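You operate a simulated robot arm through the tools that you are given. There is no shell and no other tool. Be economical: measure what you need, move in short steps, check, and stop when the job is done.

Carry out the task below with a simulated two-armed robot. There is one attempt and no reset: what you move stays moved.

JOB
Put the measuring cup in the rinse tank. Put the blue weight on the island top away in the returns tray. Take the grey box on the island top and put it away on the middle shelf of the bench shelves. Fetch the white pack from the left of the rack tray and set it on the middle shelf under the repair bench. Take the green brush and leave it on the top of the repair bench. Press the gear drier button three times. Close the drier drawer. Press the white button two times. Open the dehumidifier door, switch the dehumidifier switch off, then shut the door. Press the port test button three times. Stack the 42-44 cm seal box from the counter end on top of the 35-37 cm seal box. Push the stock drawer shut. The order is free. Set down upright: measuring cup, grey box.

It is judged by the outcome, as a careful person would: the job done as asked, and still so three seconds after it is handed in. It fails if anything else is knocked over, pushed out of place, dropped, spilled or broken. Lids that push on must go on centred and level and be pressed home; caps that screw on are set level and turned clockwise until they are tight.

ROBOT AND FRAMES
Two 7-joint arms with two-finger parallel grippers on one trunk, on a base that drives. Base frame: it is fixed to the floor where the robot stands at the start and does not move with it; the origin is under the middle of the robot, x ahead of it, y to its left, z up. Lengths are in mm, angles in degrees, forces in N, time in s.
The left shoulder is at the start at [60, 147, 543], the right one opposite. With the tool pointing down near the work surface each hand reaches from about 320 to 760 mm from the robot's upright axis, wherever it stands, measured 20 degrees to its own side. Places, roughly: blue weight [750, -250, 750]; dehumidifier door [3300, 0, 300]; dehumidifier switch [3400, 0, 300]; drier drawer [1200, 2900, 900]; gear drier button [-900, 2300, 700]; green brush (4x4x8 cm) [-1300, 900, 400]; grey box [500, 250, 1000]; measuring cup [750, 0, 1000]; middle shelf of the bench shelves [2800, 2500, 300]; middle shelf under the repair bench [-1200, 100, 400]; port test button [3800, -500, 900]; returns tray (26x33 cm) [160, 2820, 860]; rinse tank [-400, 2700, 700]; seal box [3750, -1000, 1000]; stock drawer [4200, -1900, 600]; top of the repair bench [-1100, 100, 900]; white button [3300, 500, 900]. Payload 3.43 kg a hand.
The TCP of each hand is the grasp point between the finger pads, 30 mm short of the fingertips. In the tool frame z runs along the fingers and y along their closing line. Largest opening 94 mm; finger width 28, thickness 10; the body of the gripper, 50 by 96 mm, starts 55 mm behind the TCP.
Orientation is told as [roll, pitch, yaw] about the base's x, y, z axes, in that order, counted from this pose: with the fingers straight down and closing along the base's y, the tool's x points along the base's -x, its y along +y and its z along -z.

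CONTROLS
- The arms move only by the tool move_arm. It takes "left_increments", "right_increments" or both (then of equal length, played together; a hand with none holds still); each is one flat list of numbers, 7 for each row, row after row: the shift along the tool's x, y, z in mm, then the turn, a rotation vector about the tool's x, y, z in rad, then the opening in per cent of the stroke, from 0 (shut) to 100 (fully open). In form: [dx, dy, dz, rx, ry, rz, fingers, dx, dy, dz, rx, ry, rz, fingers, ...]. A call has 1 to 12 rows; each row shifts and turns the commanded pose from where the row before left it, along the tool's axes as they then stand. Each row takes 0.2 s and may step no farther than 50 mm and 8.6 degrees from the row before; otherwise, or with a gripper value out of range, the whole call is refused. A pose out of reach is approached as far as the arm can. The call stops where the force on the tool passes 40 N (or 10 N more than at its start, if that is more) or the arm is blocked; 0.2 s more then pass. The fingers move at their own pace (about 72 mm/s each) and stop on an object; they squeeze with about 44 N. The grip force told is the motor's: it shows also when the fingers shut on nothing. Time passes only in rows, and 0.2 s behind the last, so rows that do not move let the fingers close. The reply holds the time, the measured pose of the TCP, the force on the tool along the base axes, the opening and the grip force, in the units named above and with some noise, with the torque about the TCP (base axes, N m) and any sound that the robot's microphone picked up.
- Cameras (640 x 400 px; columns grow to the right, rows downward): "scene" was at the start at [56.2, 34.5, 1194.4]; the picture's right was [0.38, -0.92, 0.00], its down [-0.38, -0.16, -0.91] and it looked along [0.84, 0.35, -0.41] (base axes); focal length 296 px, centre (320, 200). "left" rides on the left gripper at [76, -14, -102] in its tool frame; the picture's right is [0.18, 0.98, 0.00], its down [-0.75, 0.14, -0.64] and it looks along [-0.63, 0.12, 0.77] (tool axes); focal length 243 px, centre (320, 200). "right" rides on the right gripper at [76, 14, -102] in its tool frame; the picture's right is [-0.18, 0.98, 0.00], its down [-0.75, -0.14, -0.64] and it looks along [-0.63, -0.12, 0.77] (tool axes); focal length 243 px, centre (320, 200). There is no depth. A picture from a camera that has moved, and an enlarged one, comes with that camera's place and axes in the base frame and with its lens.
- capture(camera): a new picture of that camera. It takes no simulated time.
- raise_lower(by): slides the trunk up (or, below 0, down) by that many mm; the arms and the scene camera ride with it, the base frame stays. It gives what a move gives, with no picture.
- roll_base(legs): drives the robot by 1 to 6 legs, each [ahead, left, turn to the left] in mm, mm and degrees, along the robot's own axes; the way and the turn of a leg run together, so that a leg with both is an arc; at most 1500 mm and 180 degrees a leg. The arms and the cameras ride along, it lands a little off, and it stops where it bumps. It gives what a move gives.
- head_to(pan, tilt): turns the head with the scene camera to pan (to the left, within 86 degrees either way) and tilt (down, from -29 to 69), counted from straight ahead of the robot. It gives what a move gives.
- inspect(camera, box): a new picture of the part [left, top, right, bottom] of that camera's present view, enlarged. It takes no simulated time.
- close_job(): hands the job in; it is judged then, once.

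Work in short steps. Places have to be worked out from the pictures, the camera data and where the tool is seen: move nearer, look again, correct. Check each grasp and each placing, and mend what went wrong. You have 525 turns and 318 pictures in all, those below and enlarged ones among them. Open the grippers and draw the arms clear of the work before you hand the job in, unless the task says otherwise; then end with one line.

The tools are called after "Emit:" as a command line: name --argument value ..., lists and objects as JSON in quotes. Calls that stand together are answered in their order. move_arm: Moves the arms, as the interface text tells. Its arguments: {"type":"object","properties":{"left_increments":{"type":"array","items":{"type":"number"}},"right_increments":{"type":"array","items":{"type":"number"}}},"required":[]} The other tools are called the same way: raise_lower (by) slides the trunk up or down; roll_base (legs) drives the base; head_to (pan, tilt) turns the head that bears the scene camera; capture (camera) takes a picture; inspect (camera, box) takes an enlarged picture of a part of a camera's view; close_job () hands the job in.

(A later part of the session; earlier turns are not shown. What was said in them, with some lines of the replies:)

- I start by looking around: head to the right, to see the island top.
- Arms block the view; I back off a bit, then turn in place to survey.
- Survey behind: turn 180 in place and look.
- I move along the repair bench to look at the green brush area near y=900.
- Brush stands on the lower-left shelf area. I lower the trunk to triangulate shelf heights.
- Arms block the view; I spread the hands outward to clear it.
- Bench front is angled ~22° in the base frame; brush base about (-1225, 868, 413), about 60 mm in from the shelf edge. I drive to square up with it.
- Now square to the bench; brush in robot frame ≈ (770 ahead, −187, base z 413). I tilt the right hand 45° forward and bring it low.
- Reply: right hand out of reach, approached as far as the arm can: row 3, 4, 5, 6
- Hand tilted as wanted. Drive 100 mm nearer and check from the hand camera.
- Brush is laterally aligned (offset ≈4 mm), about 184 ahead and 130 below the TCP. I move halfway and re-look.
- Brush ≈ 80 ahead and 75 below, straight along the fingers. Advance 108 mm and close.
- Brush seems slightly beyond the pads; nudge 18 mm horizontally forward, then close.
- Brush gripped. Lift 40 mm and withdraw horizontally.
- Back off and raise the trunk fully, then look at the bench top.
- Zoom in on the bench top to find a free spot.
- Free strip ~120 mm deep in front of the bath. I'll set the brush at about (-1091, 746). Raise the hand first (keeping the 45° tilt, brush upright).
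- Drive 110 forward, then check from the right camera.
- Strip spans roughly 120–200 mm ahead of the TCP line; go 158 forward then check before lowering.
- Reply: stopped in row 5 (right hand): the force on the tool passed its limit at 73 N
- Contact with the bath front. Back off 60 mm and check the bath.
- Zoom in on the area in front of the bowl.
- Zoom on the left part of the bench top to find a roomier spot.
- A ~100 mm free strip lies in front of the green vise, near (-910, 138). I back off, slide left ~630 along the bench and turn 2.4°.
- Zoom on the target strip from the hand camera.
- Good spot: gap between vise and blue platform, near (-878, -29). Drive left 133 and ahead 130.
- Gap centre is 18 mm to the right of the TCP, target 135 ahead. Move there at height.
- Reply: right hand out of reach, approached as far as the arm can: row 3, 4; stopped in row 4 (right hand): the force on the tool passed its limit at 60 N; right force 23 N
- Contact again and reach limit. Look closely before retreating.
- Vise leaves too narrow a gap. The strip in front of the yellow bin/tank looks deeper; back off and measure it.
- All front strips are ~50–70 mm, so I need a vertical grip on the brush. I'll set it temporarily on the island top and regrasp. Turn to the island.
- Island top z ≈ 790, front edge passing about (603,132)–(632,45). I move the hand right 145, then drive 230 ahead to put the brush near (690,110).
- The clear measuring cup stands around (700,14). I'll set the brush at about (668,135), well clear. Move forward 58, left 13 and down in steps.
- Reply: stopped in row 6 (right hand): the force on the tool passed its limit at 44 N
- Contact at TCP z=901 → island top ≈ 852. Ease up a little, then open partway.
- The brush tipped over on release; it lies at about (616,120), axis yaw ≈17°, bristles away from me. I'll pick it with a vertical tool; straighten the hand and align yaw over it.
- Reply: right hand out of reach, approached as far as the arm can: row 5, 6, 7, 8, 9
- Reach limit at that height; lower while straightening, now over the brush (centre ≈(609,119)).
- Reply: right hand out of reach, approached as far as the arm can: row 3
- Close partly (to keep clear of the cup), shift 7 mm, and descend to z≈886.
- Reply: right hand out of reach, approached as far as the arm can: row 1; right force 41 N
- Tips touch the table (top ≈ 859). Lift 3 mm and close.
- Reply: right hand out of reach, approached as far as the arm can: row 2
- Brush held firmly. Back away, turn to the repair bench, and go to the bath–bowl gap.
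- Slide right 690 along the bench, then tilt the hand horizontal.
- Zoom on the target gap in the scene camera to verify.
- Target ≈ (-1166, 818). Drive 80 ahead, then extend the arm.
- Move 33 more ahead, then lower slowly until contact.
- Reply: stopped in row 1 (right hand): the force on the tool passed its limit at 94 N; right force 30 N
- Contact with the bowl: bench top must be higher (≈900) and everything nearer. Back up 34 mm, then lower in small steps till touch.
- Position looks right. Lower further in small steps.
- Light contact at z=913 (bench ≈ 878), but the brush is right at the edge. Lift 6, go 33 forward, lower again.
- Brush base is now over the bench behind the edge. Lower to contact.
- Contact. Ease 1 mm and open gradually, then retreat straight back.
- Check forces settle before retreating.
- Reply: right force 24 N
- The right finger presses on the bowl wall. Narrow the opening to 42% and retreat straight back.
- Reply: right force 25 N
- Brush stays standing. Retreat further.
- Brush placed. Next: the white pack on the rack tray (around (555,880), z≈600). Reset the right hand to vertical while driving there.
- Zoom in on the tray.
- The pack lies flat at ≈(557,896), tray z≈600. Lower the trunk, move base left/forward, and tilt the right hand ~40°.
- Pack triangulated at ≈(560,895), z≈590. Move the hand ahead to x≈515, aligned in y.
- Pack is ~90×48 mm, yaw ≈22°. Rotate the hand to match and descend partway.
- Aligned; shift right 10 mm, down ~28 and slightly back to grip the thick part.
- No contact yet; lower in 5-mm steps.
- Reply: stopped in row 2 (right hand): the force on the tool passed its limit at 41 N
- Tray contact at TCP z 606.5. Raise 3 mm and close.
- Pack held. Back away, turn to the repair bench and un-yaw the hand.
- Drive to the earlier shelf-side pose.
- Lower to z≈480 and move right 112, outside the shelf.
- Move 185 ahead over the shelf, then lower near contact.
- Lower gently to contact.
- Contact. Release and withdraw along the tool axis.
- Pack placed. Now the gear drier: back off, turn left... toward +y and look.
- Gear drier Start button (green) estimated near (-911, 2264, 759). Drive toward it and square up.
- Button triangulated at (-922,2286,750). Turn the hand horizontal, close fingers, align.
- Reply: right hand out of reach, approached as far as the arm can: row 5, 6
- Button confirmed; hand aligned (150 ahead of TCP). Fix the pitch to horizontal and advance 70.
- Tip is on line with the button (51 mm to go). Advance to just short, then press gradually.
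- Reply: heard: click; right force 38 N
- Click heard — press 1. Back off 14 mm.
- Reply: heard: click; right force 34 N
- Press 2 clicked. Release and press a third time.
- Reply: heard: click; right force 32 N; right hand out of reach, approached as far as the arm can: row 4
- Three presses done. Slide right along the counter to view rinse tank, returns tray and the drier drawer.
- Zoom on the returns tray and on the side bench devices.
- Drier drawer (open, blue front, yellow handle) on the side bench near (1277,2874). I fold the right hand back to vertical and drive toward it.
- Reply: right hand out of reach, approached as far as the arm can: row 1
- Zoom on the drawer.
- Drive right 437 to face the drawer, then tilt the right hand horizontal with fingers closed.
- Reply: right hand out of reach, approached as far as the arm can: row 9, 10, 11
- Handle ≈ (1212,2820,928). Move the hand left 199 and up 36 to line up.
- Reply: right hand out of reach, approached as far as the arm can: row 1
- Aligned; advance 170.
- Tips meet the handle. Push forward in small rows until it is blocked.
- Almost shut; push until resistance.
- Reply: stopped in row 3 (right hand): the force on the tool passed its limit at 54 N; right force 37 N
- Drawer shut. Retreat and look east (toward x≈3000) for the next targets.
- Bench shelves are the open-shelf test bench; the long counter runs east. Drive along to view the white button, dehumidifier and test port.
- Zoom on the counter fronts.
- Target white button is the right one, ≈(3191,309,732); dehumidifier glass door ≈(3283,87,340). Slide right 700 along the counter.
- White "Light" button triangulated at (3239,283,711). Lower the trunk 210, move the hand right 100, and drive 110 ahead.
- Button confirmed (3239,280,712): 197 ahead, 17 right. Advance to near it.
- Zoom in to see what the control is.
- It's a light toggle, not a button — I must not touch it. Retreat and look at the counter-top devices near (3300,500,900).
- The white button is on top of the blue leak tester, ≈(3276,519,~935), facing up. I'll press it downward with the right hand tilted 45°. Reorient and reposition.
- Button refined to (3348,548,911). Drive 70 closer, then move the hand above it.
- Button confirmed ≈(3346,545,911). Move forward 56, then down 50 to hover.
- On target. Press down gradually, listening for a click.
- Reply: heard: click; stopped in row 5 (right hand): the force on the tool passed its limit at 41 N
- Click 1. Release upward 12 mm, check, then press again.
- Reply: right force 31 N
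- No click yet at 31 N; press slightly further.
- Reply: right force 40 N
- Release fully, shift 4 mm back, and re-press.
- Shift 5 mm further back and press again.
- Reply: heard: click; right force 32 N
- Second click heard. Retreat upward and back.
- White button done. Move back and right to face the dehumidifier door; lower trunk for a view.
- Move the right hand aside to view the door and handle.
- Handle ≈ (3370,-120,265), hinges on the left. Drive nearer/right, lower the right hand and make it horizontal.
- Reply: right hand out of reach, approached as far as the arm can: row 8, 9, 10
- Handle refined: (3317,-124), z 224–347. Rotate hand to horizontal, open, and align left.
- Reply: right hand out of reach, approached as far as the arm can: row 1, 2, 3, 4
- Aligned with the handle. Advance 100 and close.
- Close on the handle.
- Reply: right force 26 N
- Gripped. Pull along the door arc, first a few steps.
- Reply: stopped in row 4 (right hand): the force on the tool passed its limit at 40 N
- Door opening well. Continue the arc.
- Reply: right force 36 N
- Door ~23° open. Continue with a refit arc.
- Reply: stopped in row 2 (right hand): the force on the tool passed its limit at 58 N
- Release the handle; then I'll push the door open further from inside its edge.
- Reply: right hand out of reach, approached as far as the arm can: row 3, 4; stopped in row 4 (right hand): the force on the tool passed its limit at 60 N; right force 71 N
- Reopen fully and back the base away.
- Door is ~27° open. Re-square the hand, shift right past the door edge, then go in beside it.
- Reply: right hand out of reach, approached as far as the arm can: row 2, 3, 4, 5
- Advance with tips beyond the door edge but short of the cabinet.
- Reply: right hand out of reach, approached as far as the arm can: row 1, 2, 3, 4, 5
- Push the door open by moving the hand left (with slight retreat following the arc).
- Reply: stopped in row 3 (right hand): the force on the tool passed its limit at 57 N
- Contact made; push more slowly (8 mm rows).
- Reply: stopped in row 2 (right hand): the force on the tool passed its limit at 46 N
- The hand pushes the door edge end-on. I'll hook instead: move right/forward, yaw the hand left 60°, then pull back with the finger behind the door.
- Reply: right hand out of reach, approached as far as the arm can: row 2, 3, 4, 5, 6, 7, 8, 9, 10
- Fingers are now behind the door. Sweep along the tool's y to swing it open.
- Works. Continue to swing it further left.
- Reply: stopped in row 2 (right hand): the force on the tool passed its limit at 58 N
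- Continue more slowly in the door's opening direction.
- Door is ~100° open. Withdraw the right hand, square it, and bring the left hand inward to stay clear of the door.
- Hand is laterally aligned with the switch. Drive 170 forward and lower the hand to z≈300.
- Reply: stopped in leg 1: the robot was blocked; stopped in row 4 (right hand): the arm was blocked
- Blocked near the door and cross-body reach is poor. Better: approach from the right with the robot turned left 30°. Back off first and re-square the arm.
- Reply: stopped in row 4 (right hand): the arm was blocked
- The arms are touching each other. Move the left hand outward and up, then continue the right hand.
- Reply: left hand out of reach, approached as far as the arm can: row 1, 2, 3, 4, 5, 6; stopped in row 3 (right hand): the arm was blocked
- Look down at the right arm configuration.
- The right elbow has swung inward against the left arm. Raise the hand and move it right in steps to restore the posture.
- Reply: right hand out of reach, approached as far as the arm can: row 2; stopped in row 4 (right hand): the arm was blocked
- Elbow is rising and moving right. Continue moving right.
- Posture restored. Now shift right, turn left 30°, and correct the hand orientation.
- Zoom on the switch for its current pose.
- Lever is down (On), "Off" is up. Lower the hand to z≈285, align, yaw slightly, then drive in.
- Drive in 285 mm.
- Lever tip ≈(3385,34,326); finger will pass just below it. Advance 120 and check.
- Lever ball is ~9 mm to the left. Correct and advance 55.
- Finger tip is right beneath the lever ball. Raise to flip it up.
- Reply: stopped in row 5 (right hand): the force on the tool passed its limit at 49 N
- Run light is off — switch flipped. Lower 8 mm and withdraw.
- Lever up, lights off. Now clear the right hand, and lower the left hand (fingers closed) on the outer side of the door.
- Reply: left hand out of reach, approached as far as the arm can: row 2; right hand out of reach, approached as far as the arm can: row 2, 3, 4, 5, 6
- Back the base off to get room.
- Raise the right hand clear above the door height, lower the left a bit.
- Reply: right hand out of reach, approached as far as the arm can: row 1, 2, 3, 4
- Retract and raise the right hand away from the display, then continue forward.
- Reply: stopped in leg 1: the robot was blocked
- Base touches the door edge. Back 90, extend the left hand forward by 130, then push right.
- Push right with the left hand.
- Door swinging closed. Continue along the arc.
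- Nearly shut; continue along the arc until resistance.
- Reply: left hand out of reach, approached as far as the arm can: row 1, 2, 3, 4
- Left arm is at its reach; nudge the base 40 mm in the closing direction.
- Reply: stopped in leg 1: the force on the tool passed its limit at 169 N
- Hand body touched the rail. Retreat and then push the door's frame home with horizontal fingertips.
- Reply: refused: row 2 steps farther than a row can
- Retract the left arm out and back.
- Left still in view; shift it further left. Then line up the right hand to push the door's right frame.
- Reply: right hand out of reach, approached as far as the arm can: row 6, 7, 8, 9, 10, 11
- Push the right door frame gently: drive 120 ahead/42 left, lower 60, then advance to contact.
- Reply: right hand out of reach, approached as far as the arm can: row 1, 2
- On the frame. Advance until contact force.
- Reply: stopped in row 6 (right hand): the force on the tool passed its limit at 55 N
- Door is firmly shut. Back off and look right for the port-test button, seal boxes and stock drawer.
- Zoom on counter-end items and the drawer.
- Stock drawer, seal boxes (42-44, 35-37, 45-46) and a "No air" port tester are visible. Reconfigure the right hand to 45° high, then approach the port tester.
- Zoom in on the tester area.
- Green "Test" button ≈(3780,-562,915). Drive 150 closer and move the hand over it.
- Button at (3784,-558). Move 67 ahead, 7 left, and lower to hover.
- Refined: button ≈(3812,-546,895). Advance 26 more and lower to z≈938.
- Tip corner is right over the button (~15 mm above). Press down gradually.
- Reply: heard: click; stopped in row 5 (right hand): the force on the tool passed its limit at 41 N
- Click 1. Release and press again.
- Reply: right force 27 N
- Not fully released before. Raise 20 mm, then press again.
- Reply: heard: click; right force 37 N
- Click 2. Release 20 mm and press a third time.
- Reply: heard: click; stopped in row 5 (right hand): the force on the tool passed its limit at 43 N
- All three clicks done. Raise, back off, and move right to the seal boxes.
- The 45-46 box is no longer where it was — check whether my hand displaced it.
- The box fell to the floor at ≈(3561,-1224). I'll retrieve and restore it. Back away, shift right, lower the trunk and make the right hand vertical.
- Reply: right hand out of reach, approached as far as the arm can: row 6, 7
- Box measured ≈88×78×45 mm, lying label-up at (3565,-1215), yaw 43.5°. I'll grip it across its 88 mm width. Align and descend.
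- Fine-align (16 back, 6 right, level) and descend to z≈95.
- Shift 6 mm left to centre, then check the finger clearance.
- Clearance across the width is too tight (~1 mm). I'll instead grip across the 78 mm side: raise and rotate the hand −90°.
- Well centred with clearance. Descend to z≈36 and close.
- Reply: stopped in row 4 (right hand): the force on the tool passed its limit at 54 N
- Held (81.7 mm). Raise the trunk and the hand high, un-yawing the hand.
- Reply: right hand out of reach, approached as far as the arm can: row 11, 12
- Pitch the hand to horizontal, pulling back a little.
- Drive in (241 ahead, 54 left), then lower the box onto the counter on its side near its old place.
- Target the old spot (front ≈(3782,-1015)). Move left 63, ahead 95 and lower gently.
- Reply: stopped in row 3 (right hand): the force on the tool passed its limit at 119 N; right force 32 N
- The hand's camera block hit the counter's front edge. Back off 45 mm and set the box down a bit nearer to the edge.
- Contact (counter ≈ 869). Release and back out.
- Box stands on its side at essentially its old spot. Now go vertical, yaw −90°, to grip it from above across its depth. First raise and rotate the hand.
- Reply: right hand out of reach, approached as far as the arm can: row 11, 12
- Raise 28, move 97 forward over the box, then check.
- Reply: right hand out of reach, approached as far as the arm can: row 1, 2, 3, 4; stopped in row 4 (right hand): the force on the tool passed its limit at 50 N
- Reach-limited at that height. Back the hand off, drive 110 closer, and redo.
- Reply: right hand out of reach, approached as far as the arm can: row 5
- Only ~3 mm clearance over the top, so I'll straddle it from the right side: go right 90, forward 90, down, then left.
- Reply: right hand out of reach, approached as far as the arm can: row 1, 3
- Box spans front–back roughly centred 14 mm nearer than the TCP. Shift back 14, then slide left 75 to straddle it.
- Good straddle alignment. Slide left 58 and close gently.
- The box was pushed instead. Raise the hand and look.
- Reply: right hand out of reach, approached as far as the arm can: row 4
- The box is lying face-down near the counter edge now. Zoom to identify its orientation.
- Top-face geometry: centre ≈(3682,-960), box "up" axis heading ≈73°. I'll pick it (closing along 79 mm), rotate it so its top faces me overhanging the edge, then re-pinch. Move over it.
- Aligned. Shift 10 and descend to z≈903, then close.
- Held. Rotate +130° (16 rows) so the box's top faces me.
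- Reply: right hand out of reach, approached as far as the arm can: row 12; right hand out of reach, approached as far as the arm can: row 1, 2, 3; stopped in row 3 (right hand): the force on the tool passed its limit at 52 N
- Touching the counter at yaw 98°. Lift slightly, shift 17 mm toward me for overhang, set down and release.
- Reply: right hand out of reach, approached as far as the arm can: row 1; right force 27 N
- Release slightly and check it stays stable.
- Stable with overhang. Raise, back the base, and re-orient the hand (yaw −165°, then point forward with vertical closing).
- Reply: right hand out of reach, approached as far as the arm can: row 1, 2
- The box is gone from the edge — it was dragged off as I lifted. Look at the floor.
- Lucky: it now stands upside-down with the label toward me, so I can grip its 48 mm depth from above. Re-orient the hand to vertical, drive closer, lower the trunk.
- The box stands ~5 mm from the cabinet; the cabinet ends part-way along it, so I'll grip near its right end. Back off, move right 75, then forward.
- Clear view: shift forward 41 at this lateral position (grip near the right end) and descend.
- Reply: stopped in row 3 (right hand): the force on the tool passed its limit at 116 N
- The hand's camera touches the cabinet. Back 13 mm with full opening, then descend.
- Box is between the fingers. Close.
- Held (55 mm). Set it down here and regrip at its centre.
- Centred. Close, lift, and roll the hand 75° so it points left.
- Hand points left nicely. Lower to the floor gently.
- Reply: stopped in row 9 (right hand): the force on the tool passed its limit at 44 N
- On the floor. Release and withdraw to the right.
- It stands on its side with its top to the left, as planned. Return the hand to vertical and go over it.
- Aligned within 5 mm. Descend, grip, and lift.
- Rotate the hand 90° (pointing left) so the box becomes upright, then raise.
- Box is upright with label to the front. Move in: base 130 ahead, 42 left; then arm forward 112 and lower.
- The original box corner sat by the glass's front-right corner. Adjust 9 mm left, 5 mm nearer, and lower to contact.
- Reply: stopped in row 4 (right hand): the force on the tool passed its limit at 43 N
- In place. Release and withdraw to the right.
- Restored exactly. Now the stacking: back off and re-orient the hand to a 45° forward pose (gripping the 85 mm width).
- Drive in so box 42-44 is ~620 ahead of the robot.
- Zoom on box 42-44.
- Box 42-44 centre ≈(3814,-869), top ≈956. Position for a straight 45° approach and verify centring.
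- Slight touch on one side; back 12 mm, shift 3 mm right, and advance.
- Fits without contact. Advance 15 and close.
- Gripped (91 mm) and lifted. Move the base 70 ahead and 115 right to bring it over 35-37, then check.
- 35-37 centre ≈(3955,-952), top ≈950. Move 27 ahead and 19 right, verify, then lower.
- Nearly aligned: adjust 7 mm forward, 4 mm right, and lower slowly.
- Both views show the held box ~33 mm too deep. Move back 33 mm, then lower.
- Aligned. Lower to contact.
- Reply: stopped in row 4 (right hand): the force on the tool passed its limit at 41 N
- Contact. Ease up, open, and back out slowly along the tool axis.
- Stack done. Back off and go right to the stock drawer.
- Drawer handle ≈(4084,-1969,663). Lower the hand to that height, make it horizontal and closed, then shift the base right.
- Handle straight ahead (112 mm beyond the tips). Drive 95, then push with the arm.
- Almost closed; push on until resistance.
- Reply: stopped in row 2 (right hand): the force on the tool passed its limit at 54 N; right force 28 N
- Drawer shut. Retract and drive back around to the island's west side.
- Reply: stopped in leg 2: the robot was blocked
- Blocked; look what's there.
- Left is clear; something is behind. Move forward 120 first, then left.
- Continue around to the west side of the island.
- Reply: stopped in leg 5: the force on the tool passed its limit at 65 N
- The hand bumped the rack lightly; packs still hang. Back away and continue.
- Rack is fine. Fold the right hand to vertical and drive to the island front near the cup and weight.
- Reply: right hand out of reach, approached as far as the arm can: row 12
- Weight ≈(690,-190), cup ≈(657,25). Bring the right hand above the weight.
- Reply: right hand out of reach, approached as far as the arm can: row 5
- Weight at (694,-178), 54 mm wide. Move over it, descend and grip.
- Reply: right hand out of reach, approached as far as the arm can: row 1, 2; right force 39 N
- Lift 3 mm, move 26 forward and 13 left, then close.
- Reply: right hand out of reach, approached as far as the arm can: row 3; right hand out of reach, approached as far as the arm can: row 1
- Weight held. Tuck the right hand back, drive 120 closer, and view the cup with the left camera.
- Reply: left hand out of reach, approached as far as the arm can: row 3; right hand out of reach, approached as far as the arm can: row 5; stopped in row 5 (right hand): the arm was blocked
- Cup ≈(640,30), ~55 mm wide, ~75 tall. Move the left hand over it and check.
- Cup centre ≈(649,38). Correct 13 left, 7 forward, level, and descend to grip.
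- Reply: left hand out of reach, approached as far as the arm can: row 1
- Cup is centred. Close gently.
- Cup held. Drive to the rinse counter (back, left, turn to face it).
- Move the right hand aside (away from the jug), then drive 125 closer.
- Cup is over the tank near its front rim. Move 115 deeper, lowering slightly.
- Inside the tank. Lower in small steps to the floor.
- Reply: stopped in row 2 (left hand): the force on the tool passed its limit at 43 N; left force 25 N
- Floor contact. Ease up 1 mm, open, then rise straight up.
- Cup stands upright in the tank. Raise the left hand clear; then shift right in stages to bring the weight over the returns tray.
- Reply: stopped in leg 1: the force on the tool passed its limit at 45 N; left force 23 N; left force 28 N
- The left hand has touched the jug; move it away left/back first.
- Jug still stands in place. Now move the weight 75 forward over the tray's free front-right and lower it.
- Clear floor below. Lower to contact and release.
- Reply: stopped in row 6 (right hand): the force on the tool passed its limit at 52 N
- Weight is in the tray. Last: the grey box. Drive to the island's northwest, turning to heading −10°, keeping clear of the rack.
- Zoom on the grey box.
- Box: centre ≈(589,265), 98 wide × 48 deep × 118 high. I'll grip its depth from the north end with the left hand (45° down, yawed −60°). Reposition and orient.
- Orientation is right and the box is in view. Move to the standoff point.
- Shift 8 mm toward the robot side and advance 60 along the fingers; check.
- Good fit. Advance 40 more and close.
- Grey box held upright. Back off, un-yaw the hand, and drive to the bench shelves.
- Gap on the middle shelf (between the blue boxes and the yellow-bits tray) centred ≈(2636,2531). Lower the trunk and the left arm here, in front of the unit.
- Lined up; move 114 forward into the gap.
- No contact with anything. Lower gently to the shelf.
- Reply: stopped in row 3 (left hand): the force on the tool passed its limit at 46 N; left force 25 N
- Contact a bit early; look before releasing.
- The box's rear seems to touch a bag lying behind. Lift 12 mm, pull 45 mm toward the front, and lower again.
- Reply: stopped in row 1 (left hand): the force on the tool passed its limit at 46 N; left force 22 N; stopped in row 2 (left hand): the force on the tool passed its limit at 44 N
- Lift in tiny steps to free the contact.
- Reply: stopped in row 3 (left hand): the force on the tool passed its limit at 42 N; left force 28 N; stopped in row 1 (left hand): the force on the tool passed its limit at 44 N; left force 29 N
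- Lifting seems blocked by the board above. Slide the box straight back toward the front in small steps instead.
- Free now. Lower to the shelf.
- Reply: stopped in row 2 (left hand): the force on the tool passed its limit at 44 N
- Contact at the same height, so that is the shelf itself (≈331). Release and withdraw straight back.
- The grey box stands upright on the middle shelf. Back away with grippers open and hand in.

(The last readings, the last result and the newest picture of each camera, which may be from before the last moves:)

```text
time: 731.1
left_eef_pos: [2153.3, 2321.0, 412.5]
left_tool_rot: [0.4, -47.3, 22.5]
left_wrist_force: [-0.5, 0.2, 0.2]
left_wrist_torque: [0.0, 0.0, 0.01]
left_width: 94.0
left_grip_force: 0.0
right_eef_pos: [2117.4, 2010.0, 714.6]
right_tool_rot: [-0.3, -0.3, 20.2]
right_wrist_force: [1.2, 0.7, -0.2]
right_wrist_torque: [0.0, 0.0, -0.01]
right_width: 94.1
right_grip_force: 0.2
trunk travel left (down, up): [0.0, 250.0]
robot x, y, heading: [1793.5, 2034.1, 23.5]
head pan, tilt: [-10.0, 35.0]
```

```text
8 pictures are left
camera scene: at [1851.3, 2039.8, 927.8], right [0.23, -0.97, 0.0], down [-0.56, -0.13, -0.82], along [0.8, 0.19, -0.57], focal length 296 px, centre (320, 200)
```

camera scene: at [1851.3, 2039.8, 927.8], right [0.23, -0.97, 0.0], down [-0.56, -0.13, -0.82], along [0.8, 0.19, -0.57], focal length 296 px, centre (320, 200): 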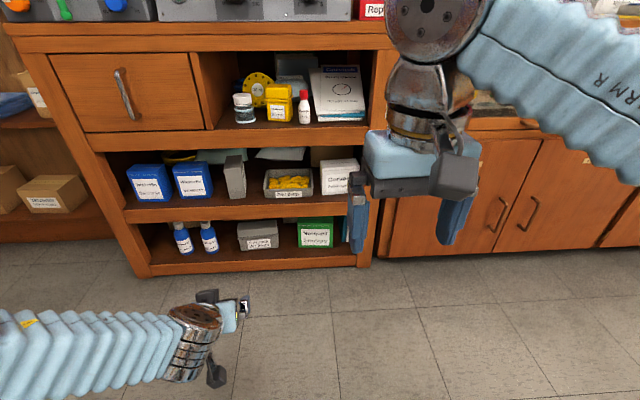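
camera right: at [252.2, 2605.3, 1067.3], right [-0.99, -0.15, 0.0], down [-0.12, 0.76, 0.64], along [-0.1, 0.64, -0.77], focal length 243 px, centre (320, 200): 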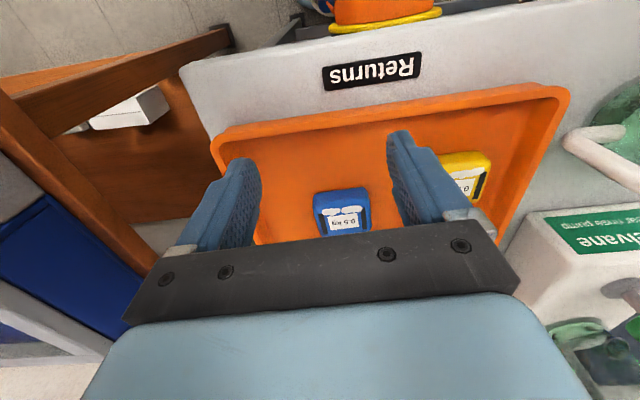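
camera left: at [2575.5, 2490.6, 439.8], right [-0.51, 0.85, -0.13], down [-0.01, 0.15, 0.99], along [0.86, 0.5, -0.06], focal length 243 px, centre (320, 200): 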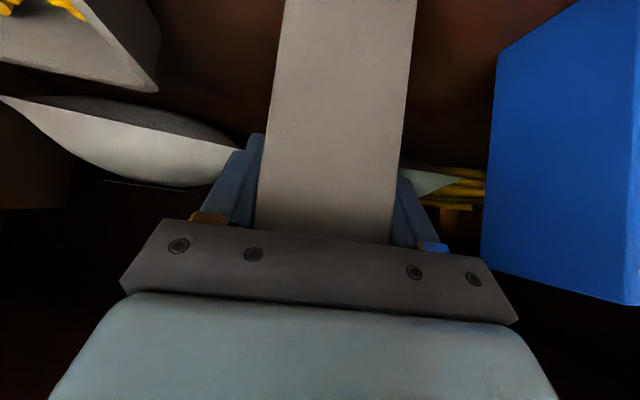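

Every item on the list is done, the grippers are open and the arms are clear, so I hand the job in.

Emit:
close_job

```text
The job is handed in.
```

I did every item on the list and handed the job in, but along the way I knocked the 45-46 cm seal box off the counter twice; I put it back upright at its old spot, label forward. I also bumped some other things with the arms: the parts bath, the vise and rinse bowl on the repair bench, the product rack, and the jug by the rinse tank. All were still standing when I last saw them; the jug may have shifted a little.
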